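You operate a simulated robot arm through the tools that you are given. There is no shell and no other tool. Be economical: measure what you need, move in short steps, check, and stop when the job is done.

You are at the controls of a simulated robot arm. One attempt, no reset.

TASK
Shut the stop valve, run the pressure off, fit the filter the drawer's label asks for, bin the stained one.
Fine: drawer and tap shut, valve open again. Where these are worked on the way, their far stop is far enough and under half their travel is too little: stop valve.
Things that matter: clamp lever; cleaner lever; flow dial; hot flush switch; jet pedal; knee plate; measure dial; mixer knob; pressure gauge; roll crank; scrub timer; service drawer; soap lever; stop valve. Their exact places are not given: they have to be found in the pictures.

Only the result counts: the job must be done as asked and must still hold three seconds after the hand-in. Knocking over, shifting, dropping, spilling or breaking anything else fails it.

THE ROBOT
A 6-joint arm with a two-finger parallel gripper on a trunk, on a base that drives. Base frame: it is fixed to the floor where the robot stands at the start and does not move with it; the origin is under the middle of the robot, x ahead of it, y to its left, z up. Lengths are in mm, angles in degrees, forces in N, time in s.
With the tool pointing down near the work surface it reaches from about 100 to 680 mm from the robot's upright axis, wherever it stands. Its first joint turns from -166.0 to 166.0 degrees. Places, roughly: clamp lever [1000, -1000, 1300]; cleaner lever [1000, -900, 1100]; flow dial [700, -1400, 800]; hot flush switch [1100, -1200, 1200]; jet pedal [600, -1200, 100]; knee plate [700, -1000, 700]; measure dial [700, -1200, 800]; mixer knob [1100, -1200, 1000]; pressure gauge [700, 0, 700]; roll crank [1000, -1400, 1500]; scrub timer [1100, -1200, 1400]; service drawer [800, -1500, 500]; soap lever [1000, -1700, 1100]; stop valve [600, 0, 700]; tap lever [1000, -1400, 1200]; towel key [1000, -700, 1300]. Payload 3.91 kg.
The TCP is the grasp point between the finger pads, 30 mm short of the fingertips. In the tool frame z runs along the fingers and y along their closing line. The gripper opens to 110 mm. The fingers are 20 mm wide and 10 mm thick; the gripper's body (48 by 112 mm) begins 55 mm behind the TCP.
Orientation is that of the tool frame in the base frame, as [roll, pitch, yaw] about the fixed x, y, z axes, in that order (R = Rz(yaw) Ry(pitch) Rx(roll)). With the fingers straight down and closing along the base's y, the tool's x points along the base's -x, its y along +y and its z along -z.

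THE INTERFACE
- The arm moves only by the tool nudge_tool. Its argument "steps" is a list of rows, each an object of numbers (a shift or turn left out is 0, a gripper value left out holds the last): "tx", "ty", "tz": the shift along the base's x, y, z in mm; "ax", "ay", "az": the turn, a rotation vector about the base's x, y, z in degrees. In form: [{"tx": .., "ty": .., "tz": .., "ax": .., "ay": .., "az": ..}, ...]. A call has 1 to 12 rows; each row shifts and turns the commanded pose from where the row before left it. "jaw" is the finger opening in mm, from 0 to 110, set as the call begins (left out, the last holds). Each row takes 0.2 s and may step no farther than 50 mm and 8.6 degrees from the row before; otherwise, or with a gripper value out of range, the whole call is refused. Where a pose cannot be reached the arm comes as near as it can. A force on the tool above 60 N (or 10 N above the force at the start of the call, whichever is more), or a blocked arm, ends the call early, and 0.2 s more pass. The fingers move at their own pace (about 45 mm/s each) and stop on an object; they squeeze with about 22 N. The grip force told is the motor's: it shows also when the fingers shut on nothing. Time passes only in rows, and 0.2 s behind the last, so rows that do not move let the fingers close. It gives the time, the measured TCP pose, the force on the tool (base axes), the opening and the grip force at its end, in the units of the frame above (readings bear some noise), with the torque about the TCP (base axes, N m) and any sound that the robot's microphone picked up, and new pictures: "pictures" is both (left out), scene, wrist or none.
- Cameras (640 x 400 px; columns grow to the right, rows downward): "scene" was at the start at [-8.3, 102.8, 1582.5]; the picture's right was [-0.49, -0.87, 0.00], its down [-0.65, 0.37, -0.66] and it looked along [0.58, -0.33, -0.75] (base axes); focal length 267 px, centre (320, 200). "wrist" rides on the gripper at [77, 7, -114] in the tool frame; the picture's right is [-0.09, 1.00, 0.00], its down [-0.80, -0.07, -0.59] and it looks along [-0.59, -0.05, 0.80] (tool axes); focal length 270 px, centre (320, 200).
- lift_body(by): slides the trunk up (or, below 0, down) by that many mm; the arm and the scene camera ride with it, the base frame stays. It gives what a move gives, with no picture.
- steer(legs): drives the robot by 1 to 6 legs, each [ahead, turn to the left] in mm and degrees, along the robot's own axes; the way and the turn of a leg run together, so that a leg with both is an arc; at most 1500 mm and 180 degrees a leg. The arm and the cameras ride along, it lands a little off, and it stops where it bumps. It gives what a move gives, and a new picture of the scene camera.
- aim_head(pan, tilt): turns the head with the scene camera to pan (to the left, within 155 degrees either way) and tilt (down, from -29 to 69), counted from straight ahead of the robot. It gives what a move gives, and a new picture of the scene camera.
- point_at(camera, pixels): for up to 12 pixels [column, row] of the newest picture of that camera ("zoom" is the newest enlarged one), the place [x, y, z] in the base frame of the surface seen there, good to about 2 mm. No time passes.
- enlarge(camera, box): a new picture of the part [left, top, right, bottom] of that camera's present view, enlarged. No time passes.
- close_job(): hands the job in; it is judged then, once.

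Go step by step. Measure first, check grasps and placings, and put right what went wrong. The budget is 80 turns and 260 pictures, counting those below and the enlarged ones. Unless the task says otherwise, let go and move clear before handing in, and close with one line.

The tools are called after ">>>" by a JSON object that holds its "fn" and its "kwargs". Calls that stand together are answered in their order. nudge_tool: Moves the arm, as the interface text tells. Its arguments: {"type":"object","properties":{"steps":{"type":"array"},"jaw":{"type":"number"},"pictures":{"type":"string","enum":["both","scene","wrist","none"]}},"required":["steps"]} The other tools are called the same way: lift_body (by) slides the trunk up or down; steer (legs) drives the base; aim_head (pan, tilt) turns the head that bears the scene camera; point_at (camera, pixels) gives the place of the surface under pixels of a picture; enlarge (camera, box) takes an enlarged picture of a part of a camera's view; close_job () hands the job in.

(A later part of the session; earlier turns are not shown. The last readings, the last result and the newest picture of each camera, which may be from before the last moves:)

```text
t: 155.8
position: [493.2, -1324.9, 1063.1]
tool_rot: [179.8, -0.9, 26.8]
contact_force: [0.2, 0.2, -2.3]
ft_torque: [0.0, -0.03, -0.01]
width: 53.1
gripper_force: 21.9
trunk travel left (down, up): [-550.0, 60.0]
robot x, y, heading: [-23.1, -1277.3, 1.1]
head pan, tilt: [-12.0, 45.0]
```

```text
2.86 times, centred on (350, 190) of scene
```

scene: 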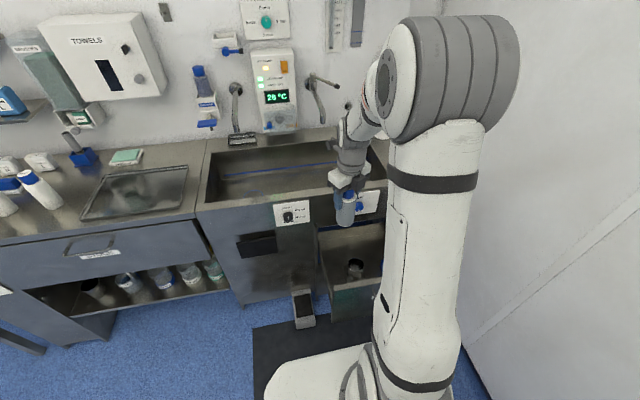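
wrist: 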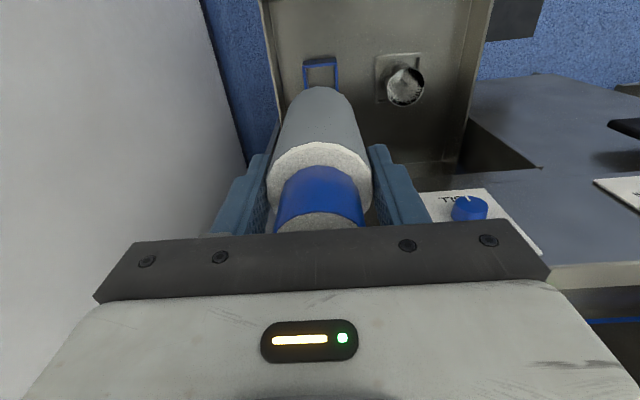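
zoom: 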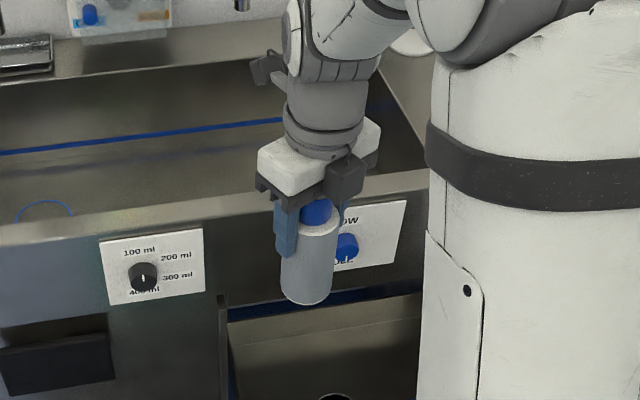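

The body is gray on all sides while its end collar is white; the counter ones look white throughout. I'll carry it to the counter, comparing it there before binning. First restoring the yaw, then driving.

>>> {"fn": "nudge_tool", "kwargs": {"steps": [{"az": 8.5, "tx": -10}, {"az": 8.5, "tx": -10}, {"az": 8.5, "tx": -10}, {"az": 8.5, "tx": -10}, {"az": 8.5, "tx": -10}, {"az": 8.5}, {"az": 8.5}, {"az": 8.5}, {"az": 8.5}, {"az": 8.5}, {"az": 8.5}, {"az": 8.5}], "pictures": "none"}}

>>> {"fn": "nudge_tool", "kwargs": {"steps": [{"az": 8.5}, {"az": 8.5}, {"az": 8.5}, {"az": 8.5}, {"az": 8.5}, {"az": 8.5}, {"tz": 30}, {"tz": 30}], "pictures": "none"}}

>>> {"fn": "steer", "kwargs": {"legs": [[0, 90], [1080, 0], [0, -90]]}}

```text
t: 158.4
position: [441.9, -1325.1, 1063.8]
tool_rot: [179.8, -1.0, 129.1]
contact_force: [1.0, -0.5, -1.8]
ft_torque: [0.02, 0.0, 0.01]
width: 53.5
gripper_force: 22.3
trunk travel left (down, up): [-550.0, 60.0]
robot x, y, heading: [-21.1, -1279.6, 1.3]
head pan, tilt: [-12.0, 45.0]
```

```text
t: 160.2
position: [441.7, -1324.2, 1120.7]
tool_rot: [179.8, -1.1, 179.9]
contact_force: [0.3, 0.1, -1.4]
ft_torque: [-0.02, -0.04, -0.02]
width: 53.3
gripper_force: 22.3
trunk travel left (down, up): [-550.0, 60.0]
robot x, y, heading: [-20.4, -1285.4, 1.0]
head pan, tilt: [-12.0, 45.0]
```

```text
t: 173.4
position: [488.2, -264.6, 1121.9]
tool_rot: [179.9, -1.1, 175.5]
contact_force: [-0.2, 0.4, -1.4]
ft_torque: [0.04, -0.03, 0.04]
width: 53.4
gripper_force: 21.8
trunk travel left (down, up): [-550.0, 60.0]
robot x, y, heading: [33.7, -150.6, -2.5]
head pan, tilt: [-12.0, 45.0]
```

scene: 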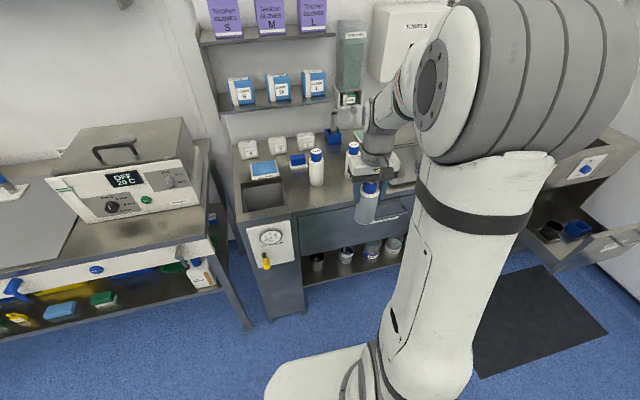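

Arrived. Comparing held cartridge (365,205) with the counter ones (316,165), and inspecting the opening at (264,192).

>>> {"fn": "enlarge", "kwargs": {"camera": "scene", "box": [230, 120, 410, 260]}}

>>> {"fn": "enlarge", "kwargs": {"camera": "scene", "box": [225, 140, 335, 220]}}

>>> {"fn": "point_at", "kwargs": {"camera": "zoom", "pixels": [[100, 255], [350, 230], [330, 345], [90, 385], [220, 300], [200, 360], [527, 65], [527, 250], [530, 180]]}}

```text
2.86 times, centred on (320, 190) of scene
```

zoom: 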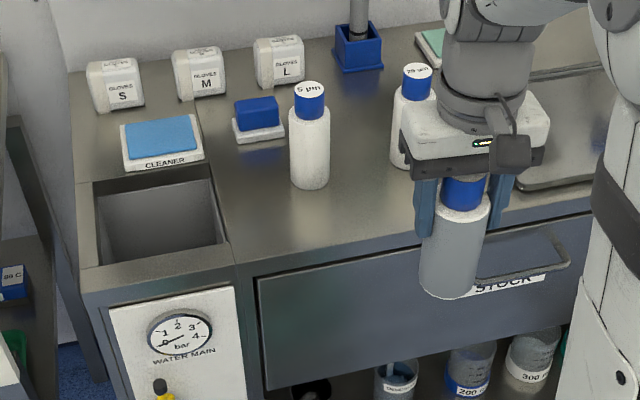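

```text
5.00 times, centred on (280, 180) of scene
```

zoom: 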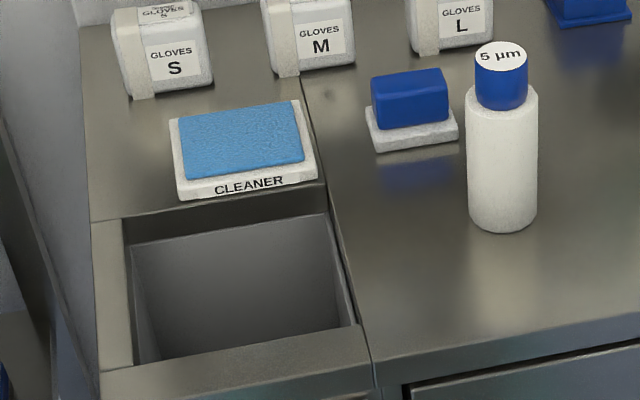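

```text
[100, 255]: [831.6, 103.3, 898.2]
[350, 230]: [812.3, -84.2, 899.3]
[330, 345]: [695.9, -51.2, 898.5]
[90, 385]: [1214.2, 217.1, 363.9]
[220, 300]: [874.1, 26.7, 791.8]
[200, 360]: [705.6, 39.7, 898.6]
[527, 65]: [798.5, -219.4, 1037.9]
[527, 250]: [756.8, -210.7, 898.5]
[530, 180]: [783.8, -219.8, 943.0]
```

Clear: the held one is gray (stained), the counter ones white. Driving closer and inspecting the opening with the wrist camera.

>>> {"fn": "steer", "kwargs": {"legs": [[140, 2.5]]}}

>>> {"fn": "nudge_tool", "kwargs": {"steps": [{"ty": 40}, {"ty": 45}, {"ty": 45}, {"ty": 45}, {"ty": 45, "tx": 10}, {"ty": 45, "tx": 10}, {"ty": 30, "tx": 25}, {}]}}

>>> {"fn": "enlarge", "kwargs": {"camera": "wrist", "box": [180, 0, 460, 180]}}

```text
t: 174.7
position: [634.0, -247.8, 1121.1]
tool_rot: [179.8, -0.9, 178.0]
contact_force: [-0.2, -0.5, -1.3]
ft_torque: [-0.03, 0.02, 0.0]
width: 53.5
gripper_force: 22.5
trunk travel left (down, up): [-550.0, 60.0]
robot x, y, heading: [173.1, -160.0, 0.0]
head pan, tilt: [-12.0, 45.0]
```

scene: 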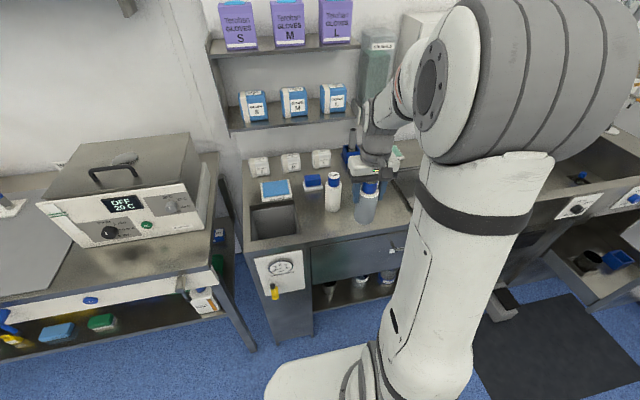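

```text
t: 176.5
position: [675.3, 45.0, 1123.4]
tool_rot: [179.9, -1.0, 178.0]
contact_force: [1.0, 0.3, -2.1]
ft_torque: [-0.03, 0.0, -0.02]
width: 53.4
gripper_force: 22.2
trunk travel left (down, up): [-550.0, 60.0]
robot x, y, heading: [171.6, -159.4, 0.3]
head pan, tilt: [-12.0, 45.0]
```

scene: 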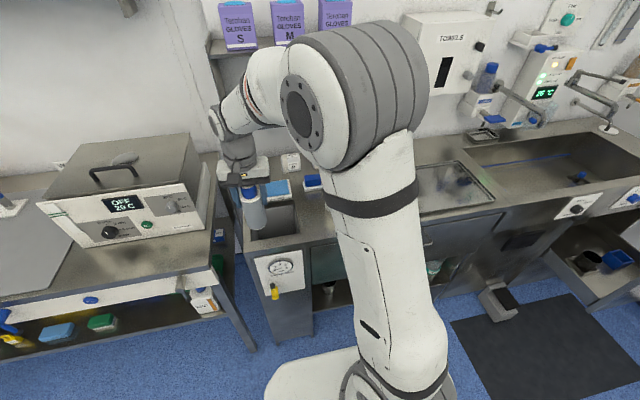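
wrist: 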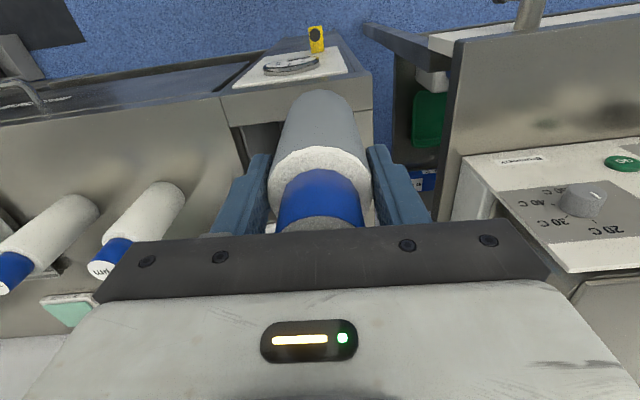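

```text
2.22 times, centred on (320, 90) of wrist
```

zoom: 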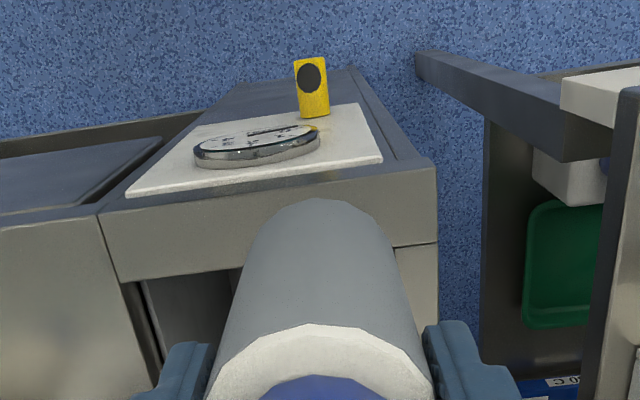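

I'll check the depth of the opening and its corners now (scene pixels around (275,220)).

>>> {"fn": "enlarge", "kwargs": {"camera": "scene", "box": [220, 170, 330, 250]}}

>>> {"fn": "point_at", "kwargs": {"camera": "zoom", "pixels": [[260, 230], [330, 200], [400, 165], [300, 260], [380, 260], [420, 220], [390, 130], [430, 270], [230, 330], [190, 330]]}}

```text
5.00 times, centred on (275, 210) of scene
```

zoom: 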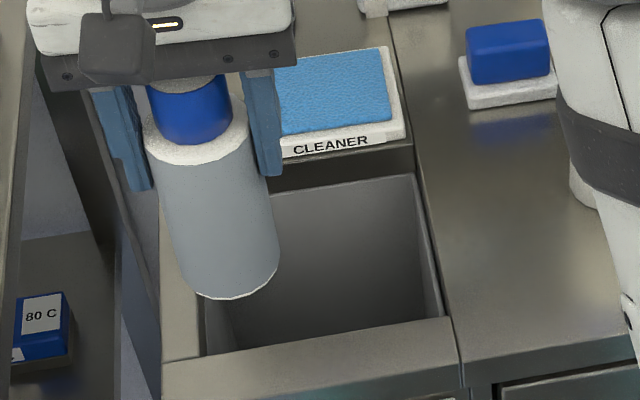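

```text
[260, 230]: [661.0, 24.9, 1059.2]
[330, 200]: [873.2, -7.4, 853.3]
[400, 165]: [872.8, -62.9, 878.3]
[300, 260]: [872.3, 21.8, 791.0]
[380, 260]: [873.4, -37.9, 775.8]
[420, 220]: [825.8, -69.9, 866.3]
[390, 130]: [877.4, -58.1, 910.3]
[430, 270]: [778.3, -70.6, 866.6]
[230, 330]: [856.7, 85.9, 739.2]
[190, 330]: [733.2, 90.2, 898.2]
```

Opening spans x≈700–873, y≈−70…80, and is deep. Moving over its centre and lowering.

>>> {"fn": "nudge_tool", "kwargs": {"steps": [{"tx": 35, "ty": -12}, {"tx": 38, "ty": -14}, {"tx": 38, "ty": -14}, {"tz": -40}, {"tz": -40}, {"tz": -40}, {"tz": -40}, {"tz": -25}, {}]}}

>>> {"fn": "enlarge", "kwargs": {"camera": "scene", "box": [220, 150, 330, 230]}}

```text
t: 178.5
position: [790.5, 7.9, 932.9]
tool_rot: [179.8, -0.9, 177.8]
contact_force: [0.8, -0.5, -2.0]
ft_torque: [0.02, -0.01, 0.01]
width: 53.6
gripper_force: 21.9
trunk travel left (down, up): [-550.0, 60.0]
robot x, y, heading: [171.6, -156.8, 0.3]
head pan, tilt: [-12.0, 45.0]
```

scene: 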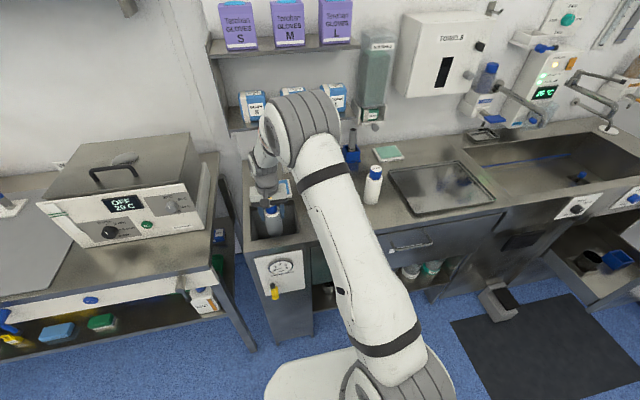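
wrist: 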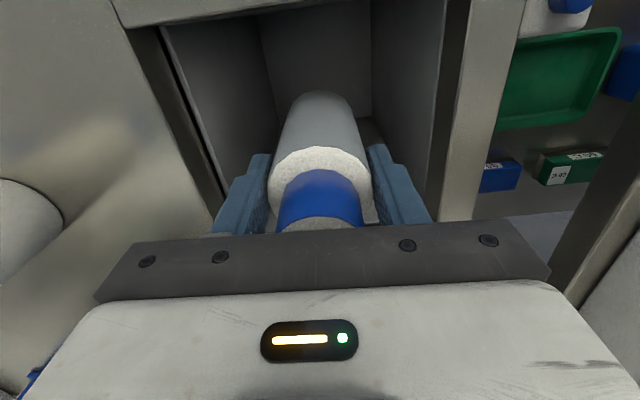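

```text
5.00 times, centred on (275, 190) of scene
```

zoom: 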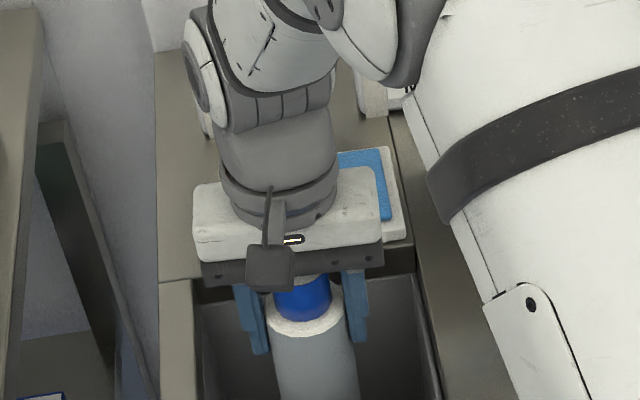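

Well inside the opening. Lowering slightly and releasing.

>>> {"fn": "nudge_tool", "kwargs": {"steps": [{"tz": -30}, {}], "pictures": "none"}}

>>> {"fn": "nudge_tool", "kwargs": {"steps": [{}, {}, {}, {"tz": 40}, {"tz": 45}, {"tz": 45}, {"tz": 45}, {"tz": 40}, {}], "jaw": 85}}

```text
t: 179.1
position: [788.9, 6.8, 903.6]
tool_rot: [179.8, -1.0, 177.9]
contact_force: [-0.2, -0.4, -0.9]
ft_torque: [-0.02, 0.0, 0.03]
width: 53.6
gripper_force: 21.9
trunk travel left (down, up): [-550.0, 60.0]
robot x, y, heading: [170.1, -160.0, -0.0]
head pan, tilt: [-12.0, 45.0]
```

```text
t: 181.1
position: [787.8, 5.0, 1122.0]
tool_rot: [179.8, -1.1, 177.8]
contact_force: [0.4, 0.0, 1.2]
ft_torque: [0.0, 0.0, -0.02]
width: 85.0
gripper_force: 0.0
trunk travel left (down, up): [-550.0, 60.0]
robot x, y, heading: [172.6, -156.3, 0.1]
head pan, tilt: [-12.0, 45.0]
```

scene: 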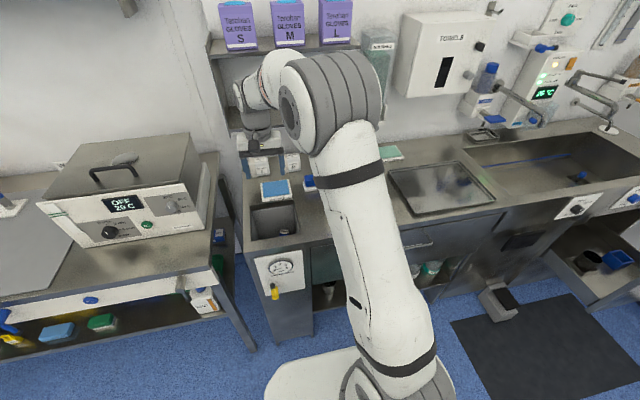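
wrist: 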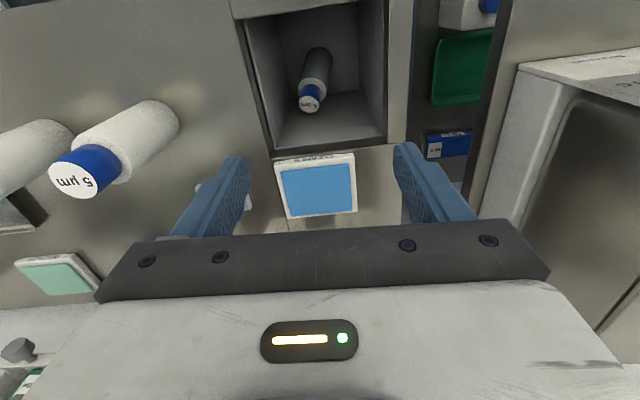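

The stained one is in the bin. Measuring the new 5 µm cartridge (label at (72,182)).

>>> {"fn": "point_at", "kwargs": {"camera": "wrist", "pixels": [[72, 182], [60, 170], [88, 190], [60, 195], [110, 170]]}}

>>> {"fn": "nudge_tool", "kwargs": {"steps": [{"ty": -45}, {"ty": -45}, {"ty": -45}, {"ty": -45}, {"ty": -44, "tx": 10}, {"az": 2}, {}], "pictures": "wrist"}}

```text
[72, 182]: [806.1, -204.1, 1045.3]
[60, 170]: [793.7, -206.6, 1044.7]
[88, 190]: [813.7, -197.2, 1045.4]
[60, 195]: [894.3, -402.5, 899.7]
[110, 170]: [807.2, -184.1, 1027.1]
```

```text
t: 182.7
position: [798.5, -216.8, 1121.4]
tool_rot: [179.8, -0.9, -179.9]
contact_force: [0.5, 0.9, 0.5]
ft_torque: [0.0, -0.01, 0.03]
width: 84.9
gripper_force: 0.0
trunk travel left (down, up): [-550.0, 60.0]
robot x, y, heading: [172.4, -156.3, 0.3]
head pan, tilt: [-12.0, 45.0]
```

wrist: 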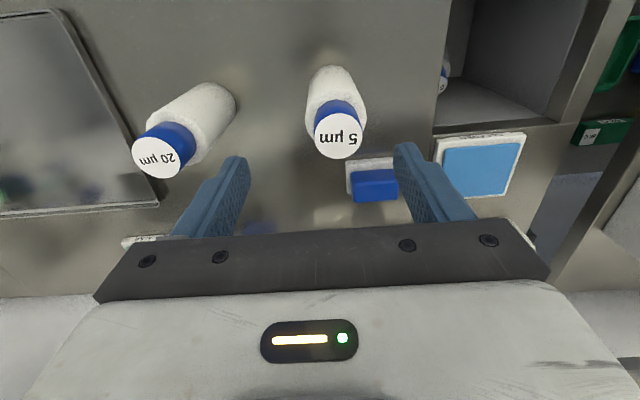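

>>> {"fn": "point_at", "kwargs": {"camera": "wrist", "pixels": [[338, 137], [316, 137], [361, 140], [338, 157], [346, 162], [346, 190], [397, 200], [353, 200]]}}

```text
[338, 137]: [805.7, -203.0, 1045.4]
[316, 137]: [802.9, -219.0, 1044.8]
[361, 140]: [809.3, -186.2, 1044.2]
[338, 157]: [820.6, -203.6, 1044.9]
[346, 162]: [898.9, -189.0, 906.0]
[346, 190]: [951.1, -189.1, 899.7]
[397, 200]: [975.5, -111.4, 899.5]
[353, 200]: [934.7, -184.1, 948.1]
```

Centre (806,−203), top z 1045. Descending to z=1002 (same relative height) and gripping.

>>> {"fn": "nudge_tool", "kwargs": {"steps": [{"tx": 7.5, "ty": 14}, {"tz": -35}, {"tz": -35}, {"tz": -30}, {"tz": -19}, {}], "pictures": "wrist"}}

>>> {"fn": "nudge_tool", "kwargs": {"steps": [{}, {}, {}, {}, {"tz": 20}, {"tz": 45}, {"tz": 45}, {"tz": 10}, {}], "jaw": 40}}

```text
t: 184.1
position: [807.6, -201.7, 1001.4]
tool_rot: [179.8, -1.0, 179.8]
contact_force: [0.7, 0.1, -1.2]
ft_torque: [0.03, 0.01, 0.01]
width: 85.0
gripper_force: 0.0
trunk travel left (down, up): [-550.0, 60.0]
robot x, y, heading: [167.2, -158.8, 0.5]
head pan, tilt: [-12.0, 45.0]
```

wrist: 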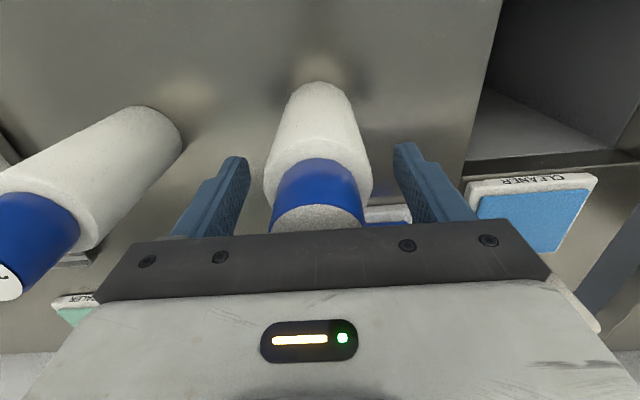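

```text
t: 186.1
position: [807.4, -201.5, 1121.9]
tool_rot: [179.8, -1.0, 179.8]
contact_force: [-0.1, 0.8, -1.7]
ft_torque: [-0.03, 0.01, -0.01]
width: 53.3
gripper_force: 22.6
trunk travel left (down, up): [-550.0, 60.0]
robot x, y, heading: [173.0, -159.6, -0.0]
head pan, tilt: [-12.0, 45.0]
```

scene: 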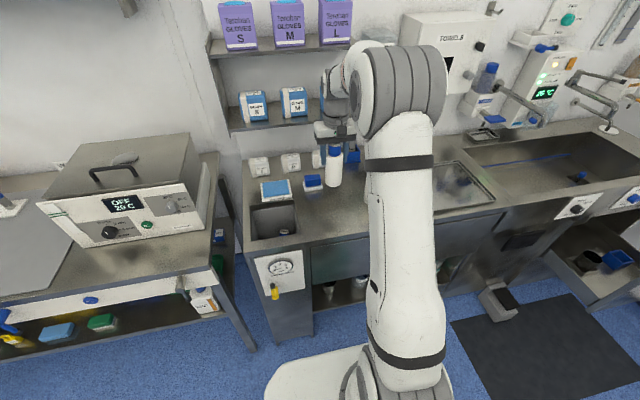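
wrist: 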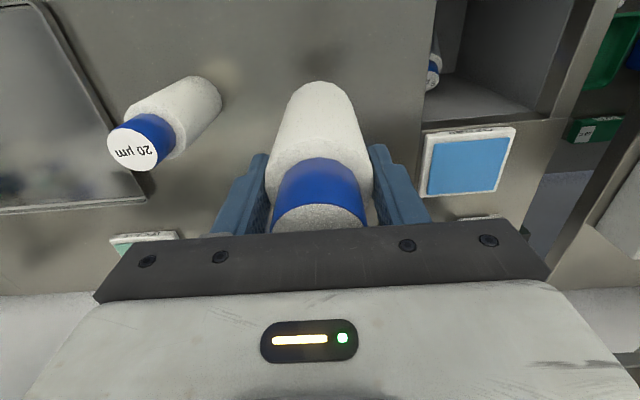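

New cartridge held. Pulling back and driving to the drawer.

>>> {"fn": "nudge_tool", "kwargs": {"steps": [{"tx": -40}, {"tx": -40}, {"tx": -40}, {"tx": -40}, {"tx": -35}, {}], "pictures": "none"}}

>>> {"fn": "steer", "kwargs": {"legs": [[-200, 0], [0, -90], [1110, 0], [0, 90]]}}

>>> {"fn": "aim_head", "kwargs": {"pan": -25, "tilt": 50}}

```text
t: 187.5
position: [612.2, -203.7, 1123.0]
tool_rot: [179.8, -1.0, 179.9]
contact_force: [0.5, 0.2, -1.4]
ft_torque: [0.04, 0.02, 0.01]
width: 53.2
gripper_force: 22.1
trunk travel left (down, up): [-550.0, 60.0]
robot x, y, heading: [167.4, -155.6, 0.1]
head pan, tilt: [-12.0, 45.0]
```

```text
t: 202.2
position: [416.7, -1321.8, 1123.2]
tool_rot: [179.9, -1.0, -178.7]
contact_force: [-0.2, 0.4, -2.1]
ft_torque: [-0.03, 0.01, -0.01]
width: 53.2
gripper_force: 22.0
trunk travel left (down, up): [-550.0, 60.0]
robot x, y, heading: [-24.5, -1297.7, 0.9]
head pan, tilt: [-12.0, 45.0]
```

scene: 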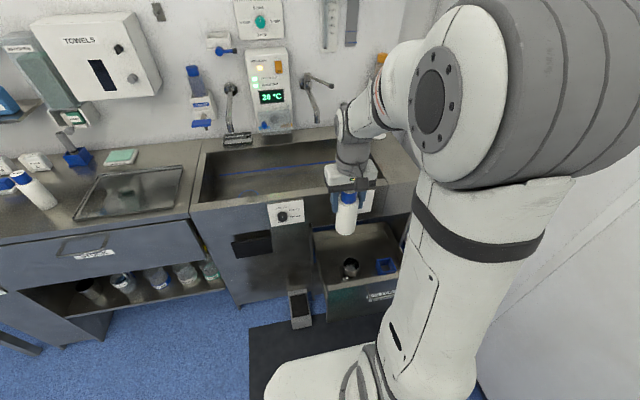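

```text
t: 202.9
position: [414.9, -1324.2, 1121.5]
tool_rot: [179.8, -1.0, -178.9]
contact_force: [0.2, 0.0, -1.1]
ft_torque: [0.01, -0.03, -0.02]
width: 52.9
gripper_force: 21.9
trunk travel left (down, up): [-550.0, 60.0]
robot x, y, heading: [-25.4, -1301.2, 0.8]
head pan, tilt: [-25.0, 50.0]
```

scene: 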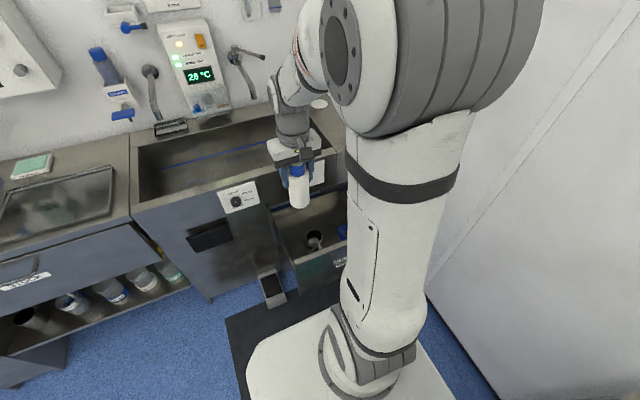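

Back at the drawer. Moving the cartridge above the blue seat at height, then checking the seat's place.

>>> {"fn": "nudge_tool", "kwargs": {"steps": [{"tx": 20, "ty": -40}, {"tx": 20, "ty": -40}, {"tx": 20, "ty": -40}, {"tx": 20, "ty": -40}, {"tx": 20, "ty": -40}, {"tx": 20, "ty": -40}, {"tx": 20, "ty": -40}, {"tz": -40, "tx": 20, "az": -1}, {"tz": -40}, {}]}}

>>> {"fn": "enlarge", "kwargs": {"camera": "wrist", "box": [220, 20, 420, 160]}}

>>> {"fn": "enlarge", "kwargs": {"camera": "scene", "box": [260, 170, 420, 290]}}

```text
t: 205.1
position: [574.4, -1602.4, 1043.6]
tool_rot: [179.8, -1.0, -179.8]
contact_force: [-0.3, 0.1, -0.1]
ft_torque: [-0.01, 0.01, 0.01]
width: 53.3
gripper_force: 22.1
trunk travel left (down, up): [-550.0, 60.0]
robot x, y, heading: [-27.6, -1302.4, 0.7]
head pan, tilt: [-25.0, 50.0]
```

scene: 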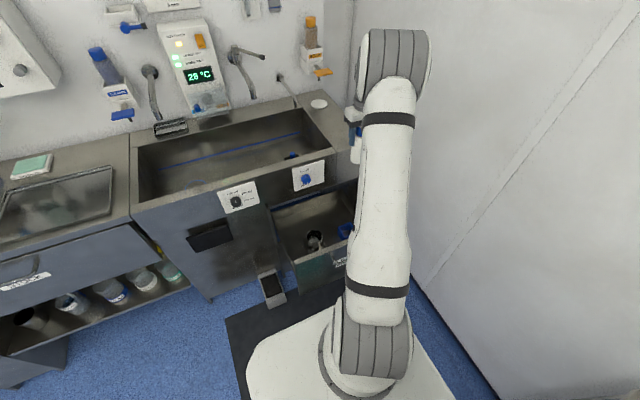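
wrist: 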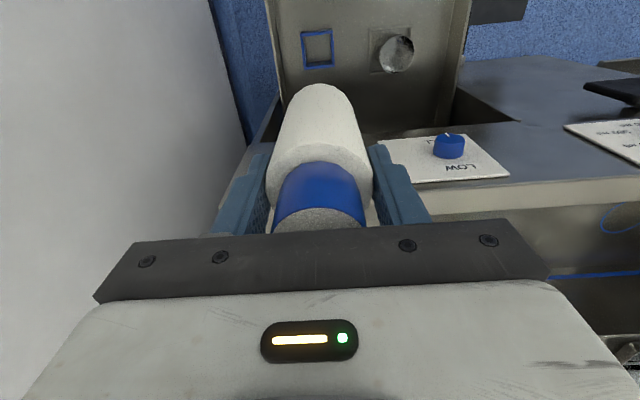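

```text
2.86 times, centred on (320, 90) of wrist
```

zoom: 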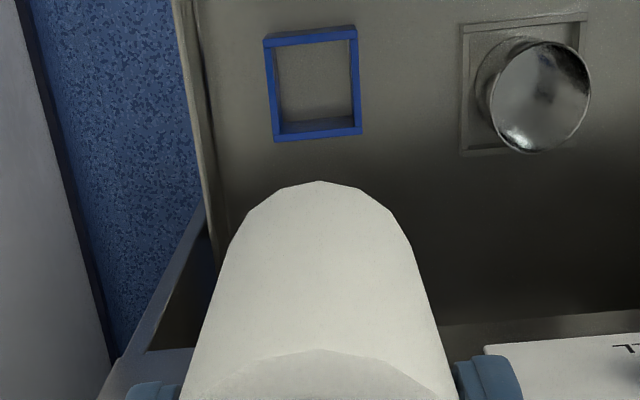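

```text
3.33 times, centred on (340, 230) of scene
```

zoom: 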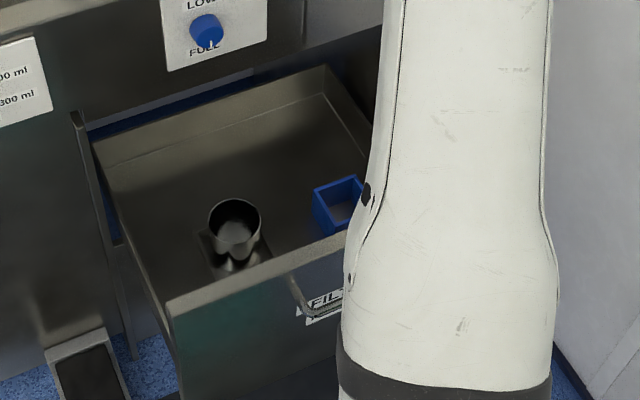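

>>> {"fn": "point_at", "kwargs": {"camera": "wrist", "pixels": [[303, 34], [331, 31], [333, 64], [306, 67], [303, 50], [332, 48], [318, 33], [319, 66], [318, 50]]}}

```text
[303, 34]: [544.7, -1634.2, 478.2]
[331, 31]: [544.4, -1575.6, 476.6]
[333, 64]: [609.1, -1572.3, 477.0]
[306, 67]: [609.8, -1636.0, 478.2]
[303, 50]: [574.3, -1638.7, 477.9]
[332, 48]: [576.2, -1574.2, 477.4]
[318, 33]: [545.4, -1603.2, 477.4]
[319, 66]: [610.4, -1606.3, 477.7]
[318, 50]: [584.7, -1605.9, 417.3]
```

Seat centre ≈ (577.5, −1605), rim z 478, floor 417. Aligning and descending to just above the rim.

>>> {"fn": "nudge_tool", "kwargs": {"steps": [{"tx": 4.6, "ty": -2.6, "tz": -20}, {"tz": -45}, {"tz": -45}, {"tz": -45}, {"tz": -45}, {"tz": -45}, {"tz": -45}, {"tz": -45}, {"tz": -45}, {"tz": -45}, {"tz": -20}, {}]}}

>>> {"fn": "enlarge", "kwargs": {"camera": "wrist", "box": [200, 40, 440, 200]}}

```text
t: 207.7
position: [580.8, -1604.4, 597.7]
tool_rot: [179.9, -1.0, -179.7]
contact_force: [-0.8, -0.4, -1.9]
ft_torque: [-0.01, 0.02, 0.03]
width: 53.1
gripper_force: 22.4
trunk travel left (down, up): [-550.0, 60.0]
robot x, y, heading: [-30.4, -1299.1, 1.0]
head pan, tilt: [-25.0, 50.0]
```

scene: 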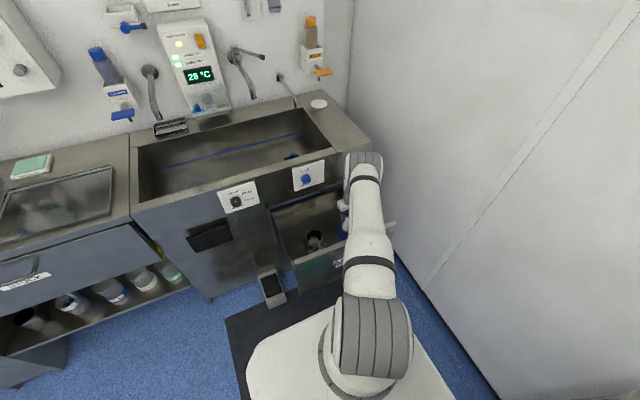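
wrist: 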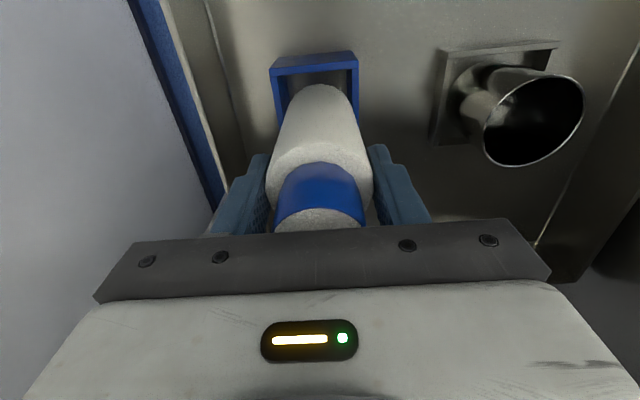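

```text
2.50 times, centred on (320, 120) of wrist
```

zoom: 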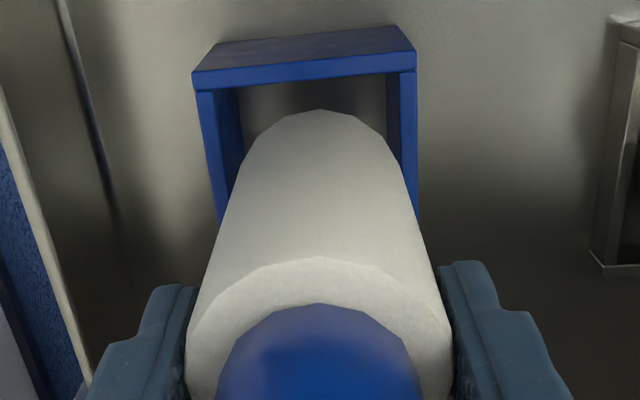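

Aligned over the seat. Lowering gently into it.

>>> {"fn": "nudge_tool", "kwargs": {"steps": [{"tx": -2, "tz": -10}, {"tz": -12}, {"tz": -12}, {"tz": -12}, {"tz": -10}, {"tz": -10}, {"tz": -8}, {}], "pictures": "wrist"}}

```text
t: 209.5
position: [577.0, -1604.5, 524.4]
tool_rot: [179.8, -1.1, -179.8]
contact_force: [-0.5, 0.0, -1.7]
ft_torque: [-0.01, 0.01, 0.04]
width: 53.1
gripper_force: 21.9
trunk travel left (down, up): [-550.0, 60.0]
robot x, y, heading: [-25.0, -1303.6, 0.9]
head pan, tilt: [-25.0, 50.0]
```

wrist: 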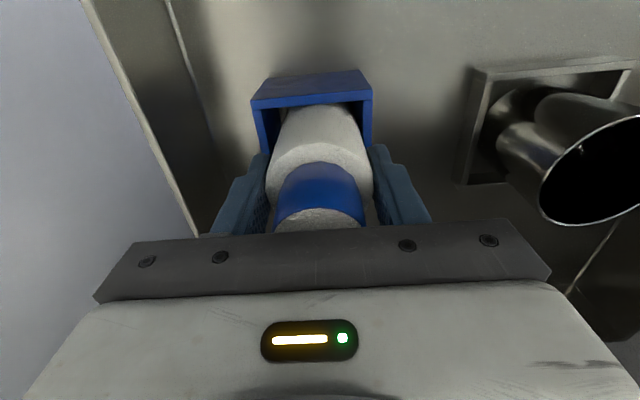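

In the seat without resistance, about 2–3 mm off the floor. Last touch down, release, and lift away.

>>> {"fn": "nudge_tool", "kwargs": {"steps": [{"tz": -2.5}, {}], "pictures": "none"}}

>>> {"fn": "nudge_tool", "kwargs": {"steps": [{}, {}, {}, {}, {"tz": 20}, {"tz": 35}, {"tz": 40}, {"tz": 45}, {"tz": 45}, {}], "jaw": 80}}

>>> {"fn": "enlarge", "kwargs": {"camera": "wrist", "box": [220, 20, 420, 160]}}

```text
t: 210.1
position: [576.6, -1604.8, 522.0]
tool_rot: [179.8, -1.0, -179.7]
contact_force: [0.8, 0.9, -1.0]
ft_torque: [-0.03, -0.01, 0.01]
width: 53.3
gripper_force: 22.1
trunk travel left (down, up): [-550.0, 60.0]
robot x, y, heading: [-28.9, -1302.6, 0.9]
head pan, tilt: [-25.0, 50.0]
```

```text
t: 212.3
position: [576.6, -1606.7, 707.3]
tool_rot: [179.7, -0.9, -179.7]
contact_force: [-0.8, -0.1, -0.7]
ft_torque: [-0.03, 0.02, -0.02]
width: 79.9
gripper_force: 0.0
trunk travel left (down, up): [-550.0, 60.0]
robot x, y, heading: [-26.3, -1296.1, 1.0]
head pan, tilt: [-25.0, 50.0]
```

scene: 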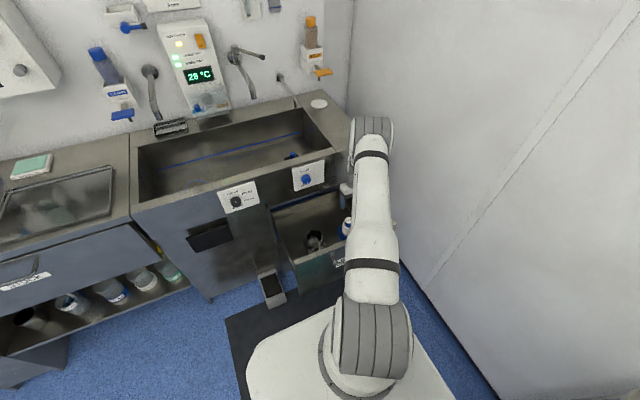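
wrist: 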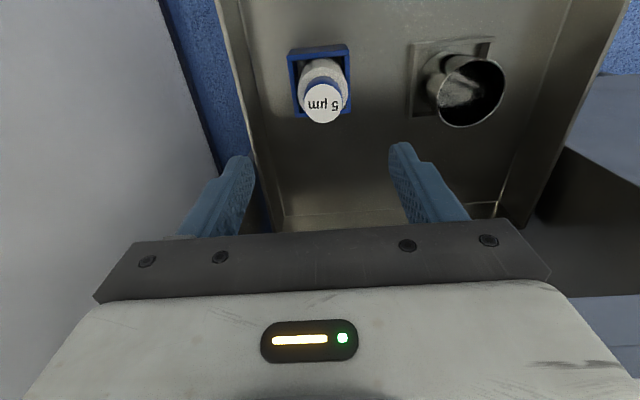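

```text
2.86 times, centred on (320, 90) of wrist
```

zoom: 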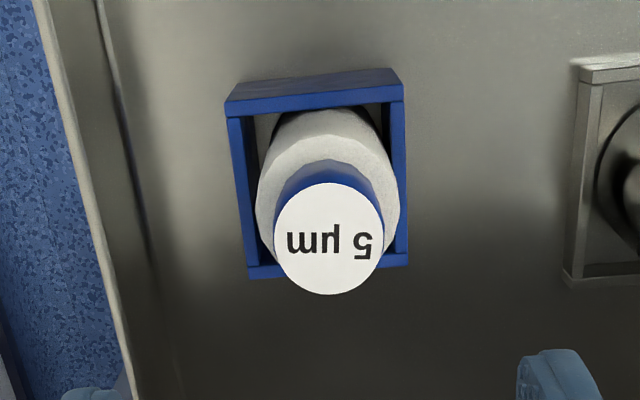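

The new filter is seated. Now I'll raise the hand, tilt it 45°, bring it in front of the drawer and lower the trunk for the push.

>>> {"fn": "nudge_tool", "kwargs": {"steps": [{"tz": 45}, {"tz": 45}, {"tz": 45}, {"tz": 45}, {"tz": 30, "tx": -30, "ty": 10, "ay": -7.5}, {"tz": 30, "tx": -30, "ty": 20, "ay": -7.5}, {"tz": 30, "tx": -30, "ty": 20, "ay": -7.5}, {"tz": 20, "tx": -40, "ty": 20, "ay": -7.5}, {"tx": -40, "ty": 20, "ay": -7.5}, {"tx": -40, "ty": 20, "ay": -7.5}, {"tx": -25}, {}], "jaw": 0, "pictures": "none"}}

>>> {"fn": "lift_body", "kwargs": {"by": -400}}

>>> {"fn": "aim_head", "kwargs": {"pan": -25, "tilt": 45}}

```text
t: 214.9
position: [365.0, -1521.7, 995.7]
tool_rot: [180.0, 44.0, -179.7]
contact_force: [1.2, 1.0, 0.9]
ft_torque: [0.0, -0.01, 0.02]
width: 0.0
gripper_force: 21.4
out of reach, approached as far as the arm can: row 10, 11
trunk travel left (down, up): [-550.0, 60.0]
robot x, y, heading: [-28.4, -1297.8, 0.8]
head pan, tilt: [-25.0, 50.0]
```

```text
t: 217.8
position: [371.8, -1524.6, 663.7]
tool_rot: [-179.0, 46.0, -178.5]
contact_force: [2.0, 13.8, 29.5]
ft_torque: [0.4, 0.1, 0.02]
width: 0.0
gripper_force: 21.9
trunk travel left (down, up): [-207.0, 403.0]
robot x, y, heading: [-28.9, -1299.6, 1.1]
head pan, tilt: [-25.0, 50.0]
stopped: the force on the tool passed its limit (the readings are from after the stop); the commanded pose is now the measured one
```

```text
t: 218.5
position: [369.4, -1524.3, 664.1]
tool_rot: [-179.0, 45.9, -178.8]
contact_force: [0.8, 14.3, 41.2]
ft_torque: [0.42, 0.28, -0.06]
width: 0.1
gripper_force: 22.2
trunk travel left (down, up): [-207.0, 403.0]
robot x, y, heading: [-27.3, -1304.7, 0.9]
head pan, tilt: [-25.0, 45.0]
5 turns are left
```

scene: 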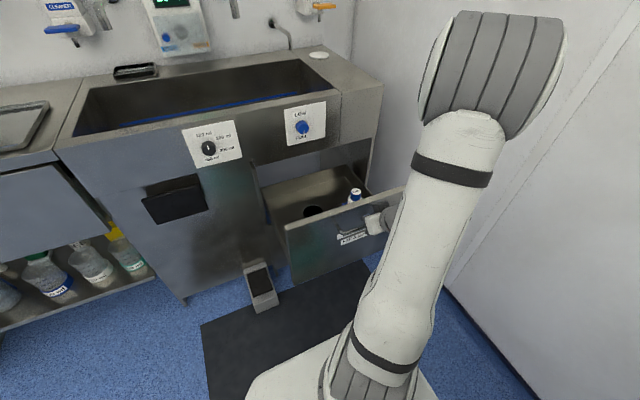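

The fingertips came to rest between handle bar and drawer front (z force 41 N), which suits the push. With 5 turns left I'll relieve z, push the drawer shut, withdraw, and drive back to the valve.

>>> {"fn": "nudge_tool", "kwargs": {"steps": [{"tz": 10}, {}], "pictures": "none"}}

>>> {"fn": "nudge_tool", "kwargs": {"steps": [{"tx": 20}, {"tx": 25}, {"tx": 25}, {"tx": 25}, {"tx": 25}, {"tx": 25}, {"tx": 25}, {"tx": 25}, {"tx": 25}, {"tx": 25}, {"tx": 25}, {"tx": 15}], "pictures": "none"}}

>>> {"fn": "nudge_tool", "kwargs": {"steps": [{"tx": 6}, {"tx": 5}, {"tx": 4}, {}], "pictures": "scene"}}

>>> {"fn": "nudge_tool", "kwargs": {"steps": [{"tx": -4}, {"tx": -20, "tz": 22}, {"tx": -20, "tz": 22}, {"tx": -20, "tz": 22}, {"tx": -20, "tz": 22}, {"tx": -40, "ty": 15}, {"tx": -40, "ty": 20}, {"tx": -40, "ty": 20}, {"tx": -30, "ty": 30}, {"ty": 40}, {"ty": 40}, {}], "pictures": "scene"}}

>>> {"fn": "steer", "kwargs": {"legs": [[0, 89], [1290, 0], [0, -90], [-150, 0]]}}

>>> {"fn": "aim_head", "kwargs": {"pan": -5, "tilt": 35}}

```text
t: 219.1
position: [369.6, -1524.6, 670.5]
tool_rot: [-179.5, 45.4, -179.2]
contact_force: [-0.6, 0.8, -0.4]
ft_torque: [0.0, -0.09, 0.0]
width: 0.0
gripper_force: 22.2
trunk travel left (down, up): [-207.0, 403.0]
robot x, y, heading: [-25.7, -1302.9, 1.0]
head pan, tilt: [-25.0, 45.0]
```

```text
t: 221.7
position: [652.2, -1526.8, 672.6]
tool_rot: [-179.4, 45.4, -179.0]
contact_force: [-30.8, 4.9, 4.1]
ft_torque: [-0.1, 0.33, 0.16]
width: 0.0
gripper_force: 22.1
trunk travel left (down, up): [-207.0, 403.0]
robot x, y, heading: [-28.0, -1301.5, 0.6]
head pan, tilt: [-25.0, 45.0]
```

```text
t: 222.1
position: [654.2, -1527.0, 670.3]
tool_rot: [-179.4, 45.1, -179.1]
contact_force: [-29.6, 3.6, 12.1]
ft_torque: [0.03, 0.07, 0.11]
width: 0.0
gripper_force: 22.5
trunk travel left (down, up): [-207.0, 403.0]
robot x, y, heading: [-28.5, -1300.4, 0.8]
head pan, tilt: [-25.0, 45.0]
stopped in row 1: the force on the tool passed its limit (the readings are from after the stop); the commanded pose is now the measured one
```

scene: 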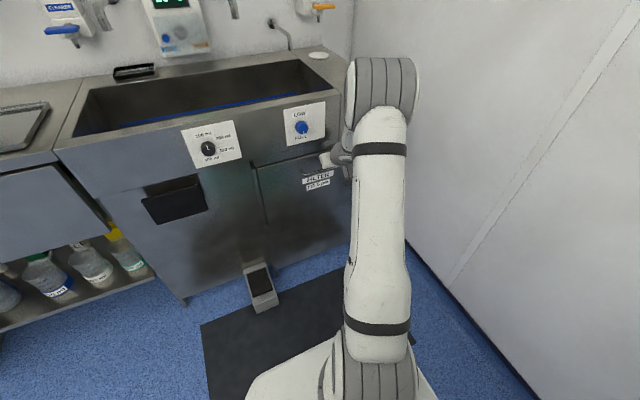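

```text
t: 224.7
position: [435.8, -1361.9, 761.7]
tool_rot: [-179.3, 45.1, -179.3]
contact_force: [0.0, -0.2, 0.2]
ft_torque: [-0.02, -0.02, -0.04]
width: 0.0
gripper_force: 21.8
out of reach, approached as far as the arm can: row 11
trunk travel left (down, up): [-207.0, 403.0]
robot x, y, heading: [-26.6, -1302.7, 0.9]
head pan, tilt: [-25.0, 45.0]
```

scene: 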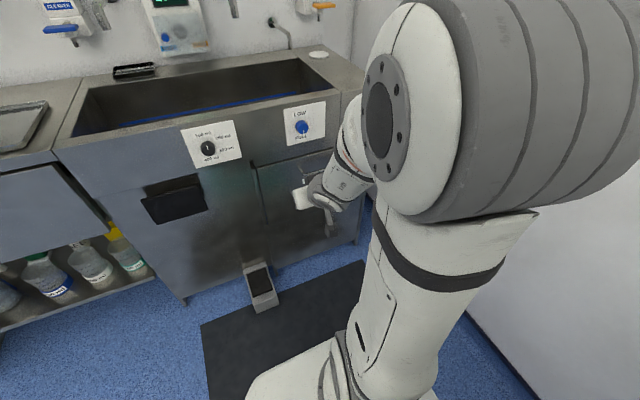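

```text
t: 239.8
position: [291.4, -98.6, 761.6]
tool_rot: [-179.4, 44.9, 176.5]
contact_force: [-0.8, 0.8, 0.4]
ft_torque: [-0.02, -0.01, 0.01]
width: 0.1
gripper_force: 22.0
trunk travel left (down, up): [-207.0, 403.0]
robot x, y, heading: [-165.2, 5.3, -2.8]
head pan, tilt: [-25.0, 45.0]
```

scene: 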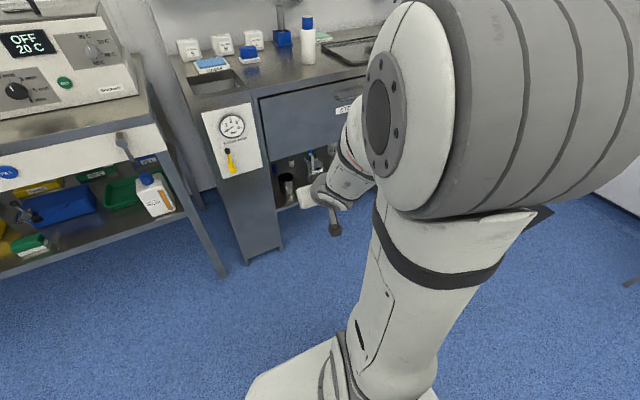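

```text
t: 240.7
position: [291.3, -98.3, 761.3]
tool_rot: [-179.5, 45.1, 176.5]
contact_force: [-0.1, 0.2, 0.7]
ft_torque: [-0.01, -0.02, -0.03]
width: 0.0
gripper_force: 22.1
trunk travel left (down, up): [-207.0, 403.0]
robot x, y, heading: [-168.3, 3.2, -3.0]
head pan, tilt: [-5.0, 35.0]
4 turns are left
```

scene: 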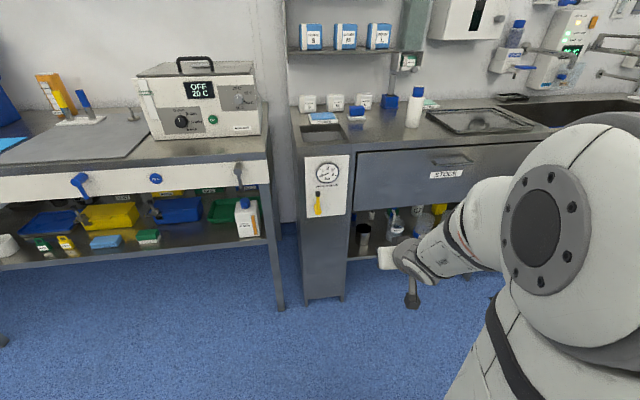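

The drawer is shut (stopped flush at the same place) and the valve lever is up at (318,203). Approaching to the lever's left side, short of it, and measuring.

>>> {"fn": "point_at", "kwargs": {"camera": "scene", "pixels": [[317, 213], [318, 203], [319, 195], [327, 174]]}}

>>> {"fn": "nudge_tool", "kwargs": {"steps": [{"tx": 35, "ty": 22, "tz": -3, "az": 2}, {"tx": 35, "ty": 22, "tz": -3, "az": 1.3}, {"tx": 35, "ty": 22, "tz": -3}, {"tx": 35, "ty": 22, "tz": -3}, {"tx": 35, "ty": 22, "tz": -3}, {"tx": 35, "ty": 22, "tz": -3}, {"tx": 35, "ty": 22, "tz": -3}, {"tx": 24, "ty": 16, "tz": -3}, {}]}}

>>> {"fn": "enlarge", "kwargs": {"camera": "scene", "box": [270, 130, 390, 230]}}

>>> {"fn": "point_at", "kwargs": {"camera": "wrist", "pixels": [[250, 100], [260, 120], [240, 80], [180, 120]]}}

```text
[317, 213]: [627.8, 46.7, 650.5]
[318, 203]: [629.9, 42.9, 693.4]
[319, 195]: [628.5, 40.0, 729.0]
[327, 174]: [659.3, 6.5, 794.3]
```

```text
t: 242.7
position: [563.5, 60.3, 733.0]
tool_rot: [-179.4, 44.9, 179.9]
contact_force: [0.4, 0.6, -0.1]
ft_torque: [0.03, -0.01, 0.01]
width: 0.1
gripper_force: 22.3
out of reach, approached as far as the arm can: row 4, 5, 6, 7
trunk travel left (down, up): [-207.0, 403.0]
robot x, y, heading: [-165.7, 5.4, -2.7]
head pan, tilt: [-5.0, 35.0]
```

scene: 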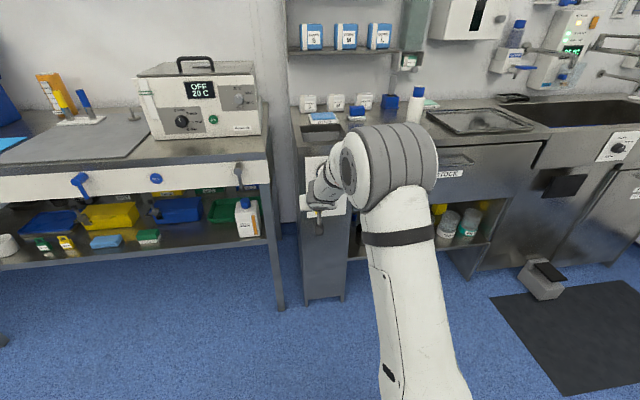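
wrist: 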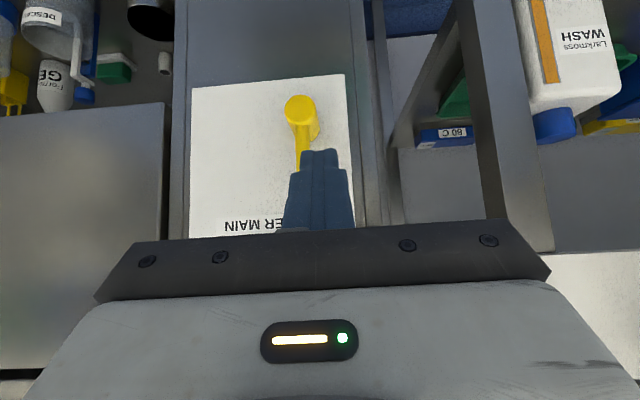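

```text
4.00 times, centred on (330, 180) of scene
```

zoom: 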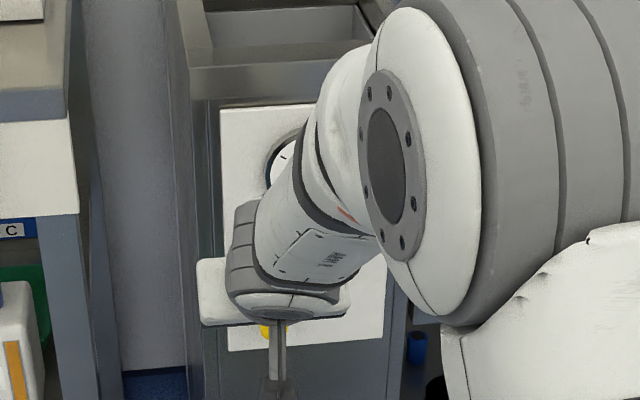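

```text
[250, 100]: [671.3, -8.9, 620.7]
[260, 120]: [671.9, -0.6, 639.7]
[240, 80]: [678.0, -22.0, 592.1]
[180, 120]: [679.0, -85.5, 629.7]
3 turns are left
```

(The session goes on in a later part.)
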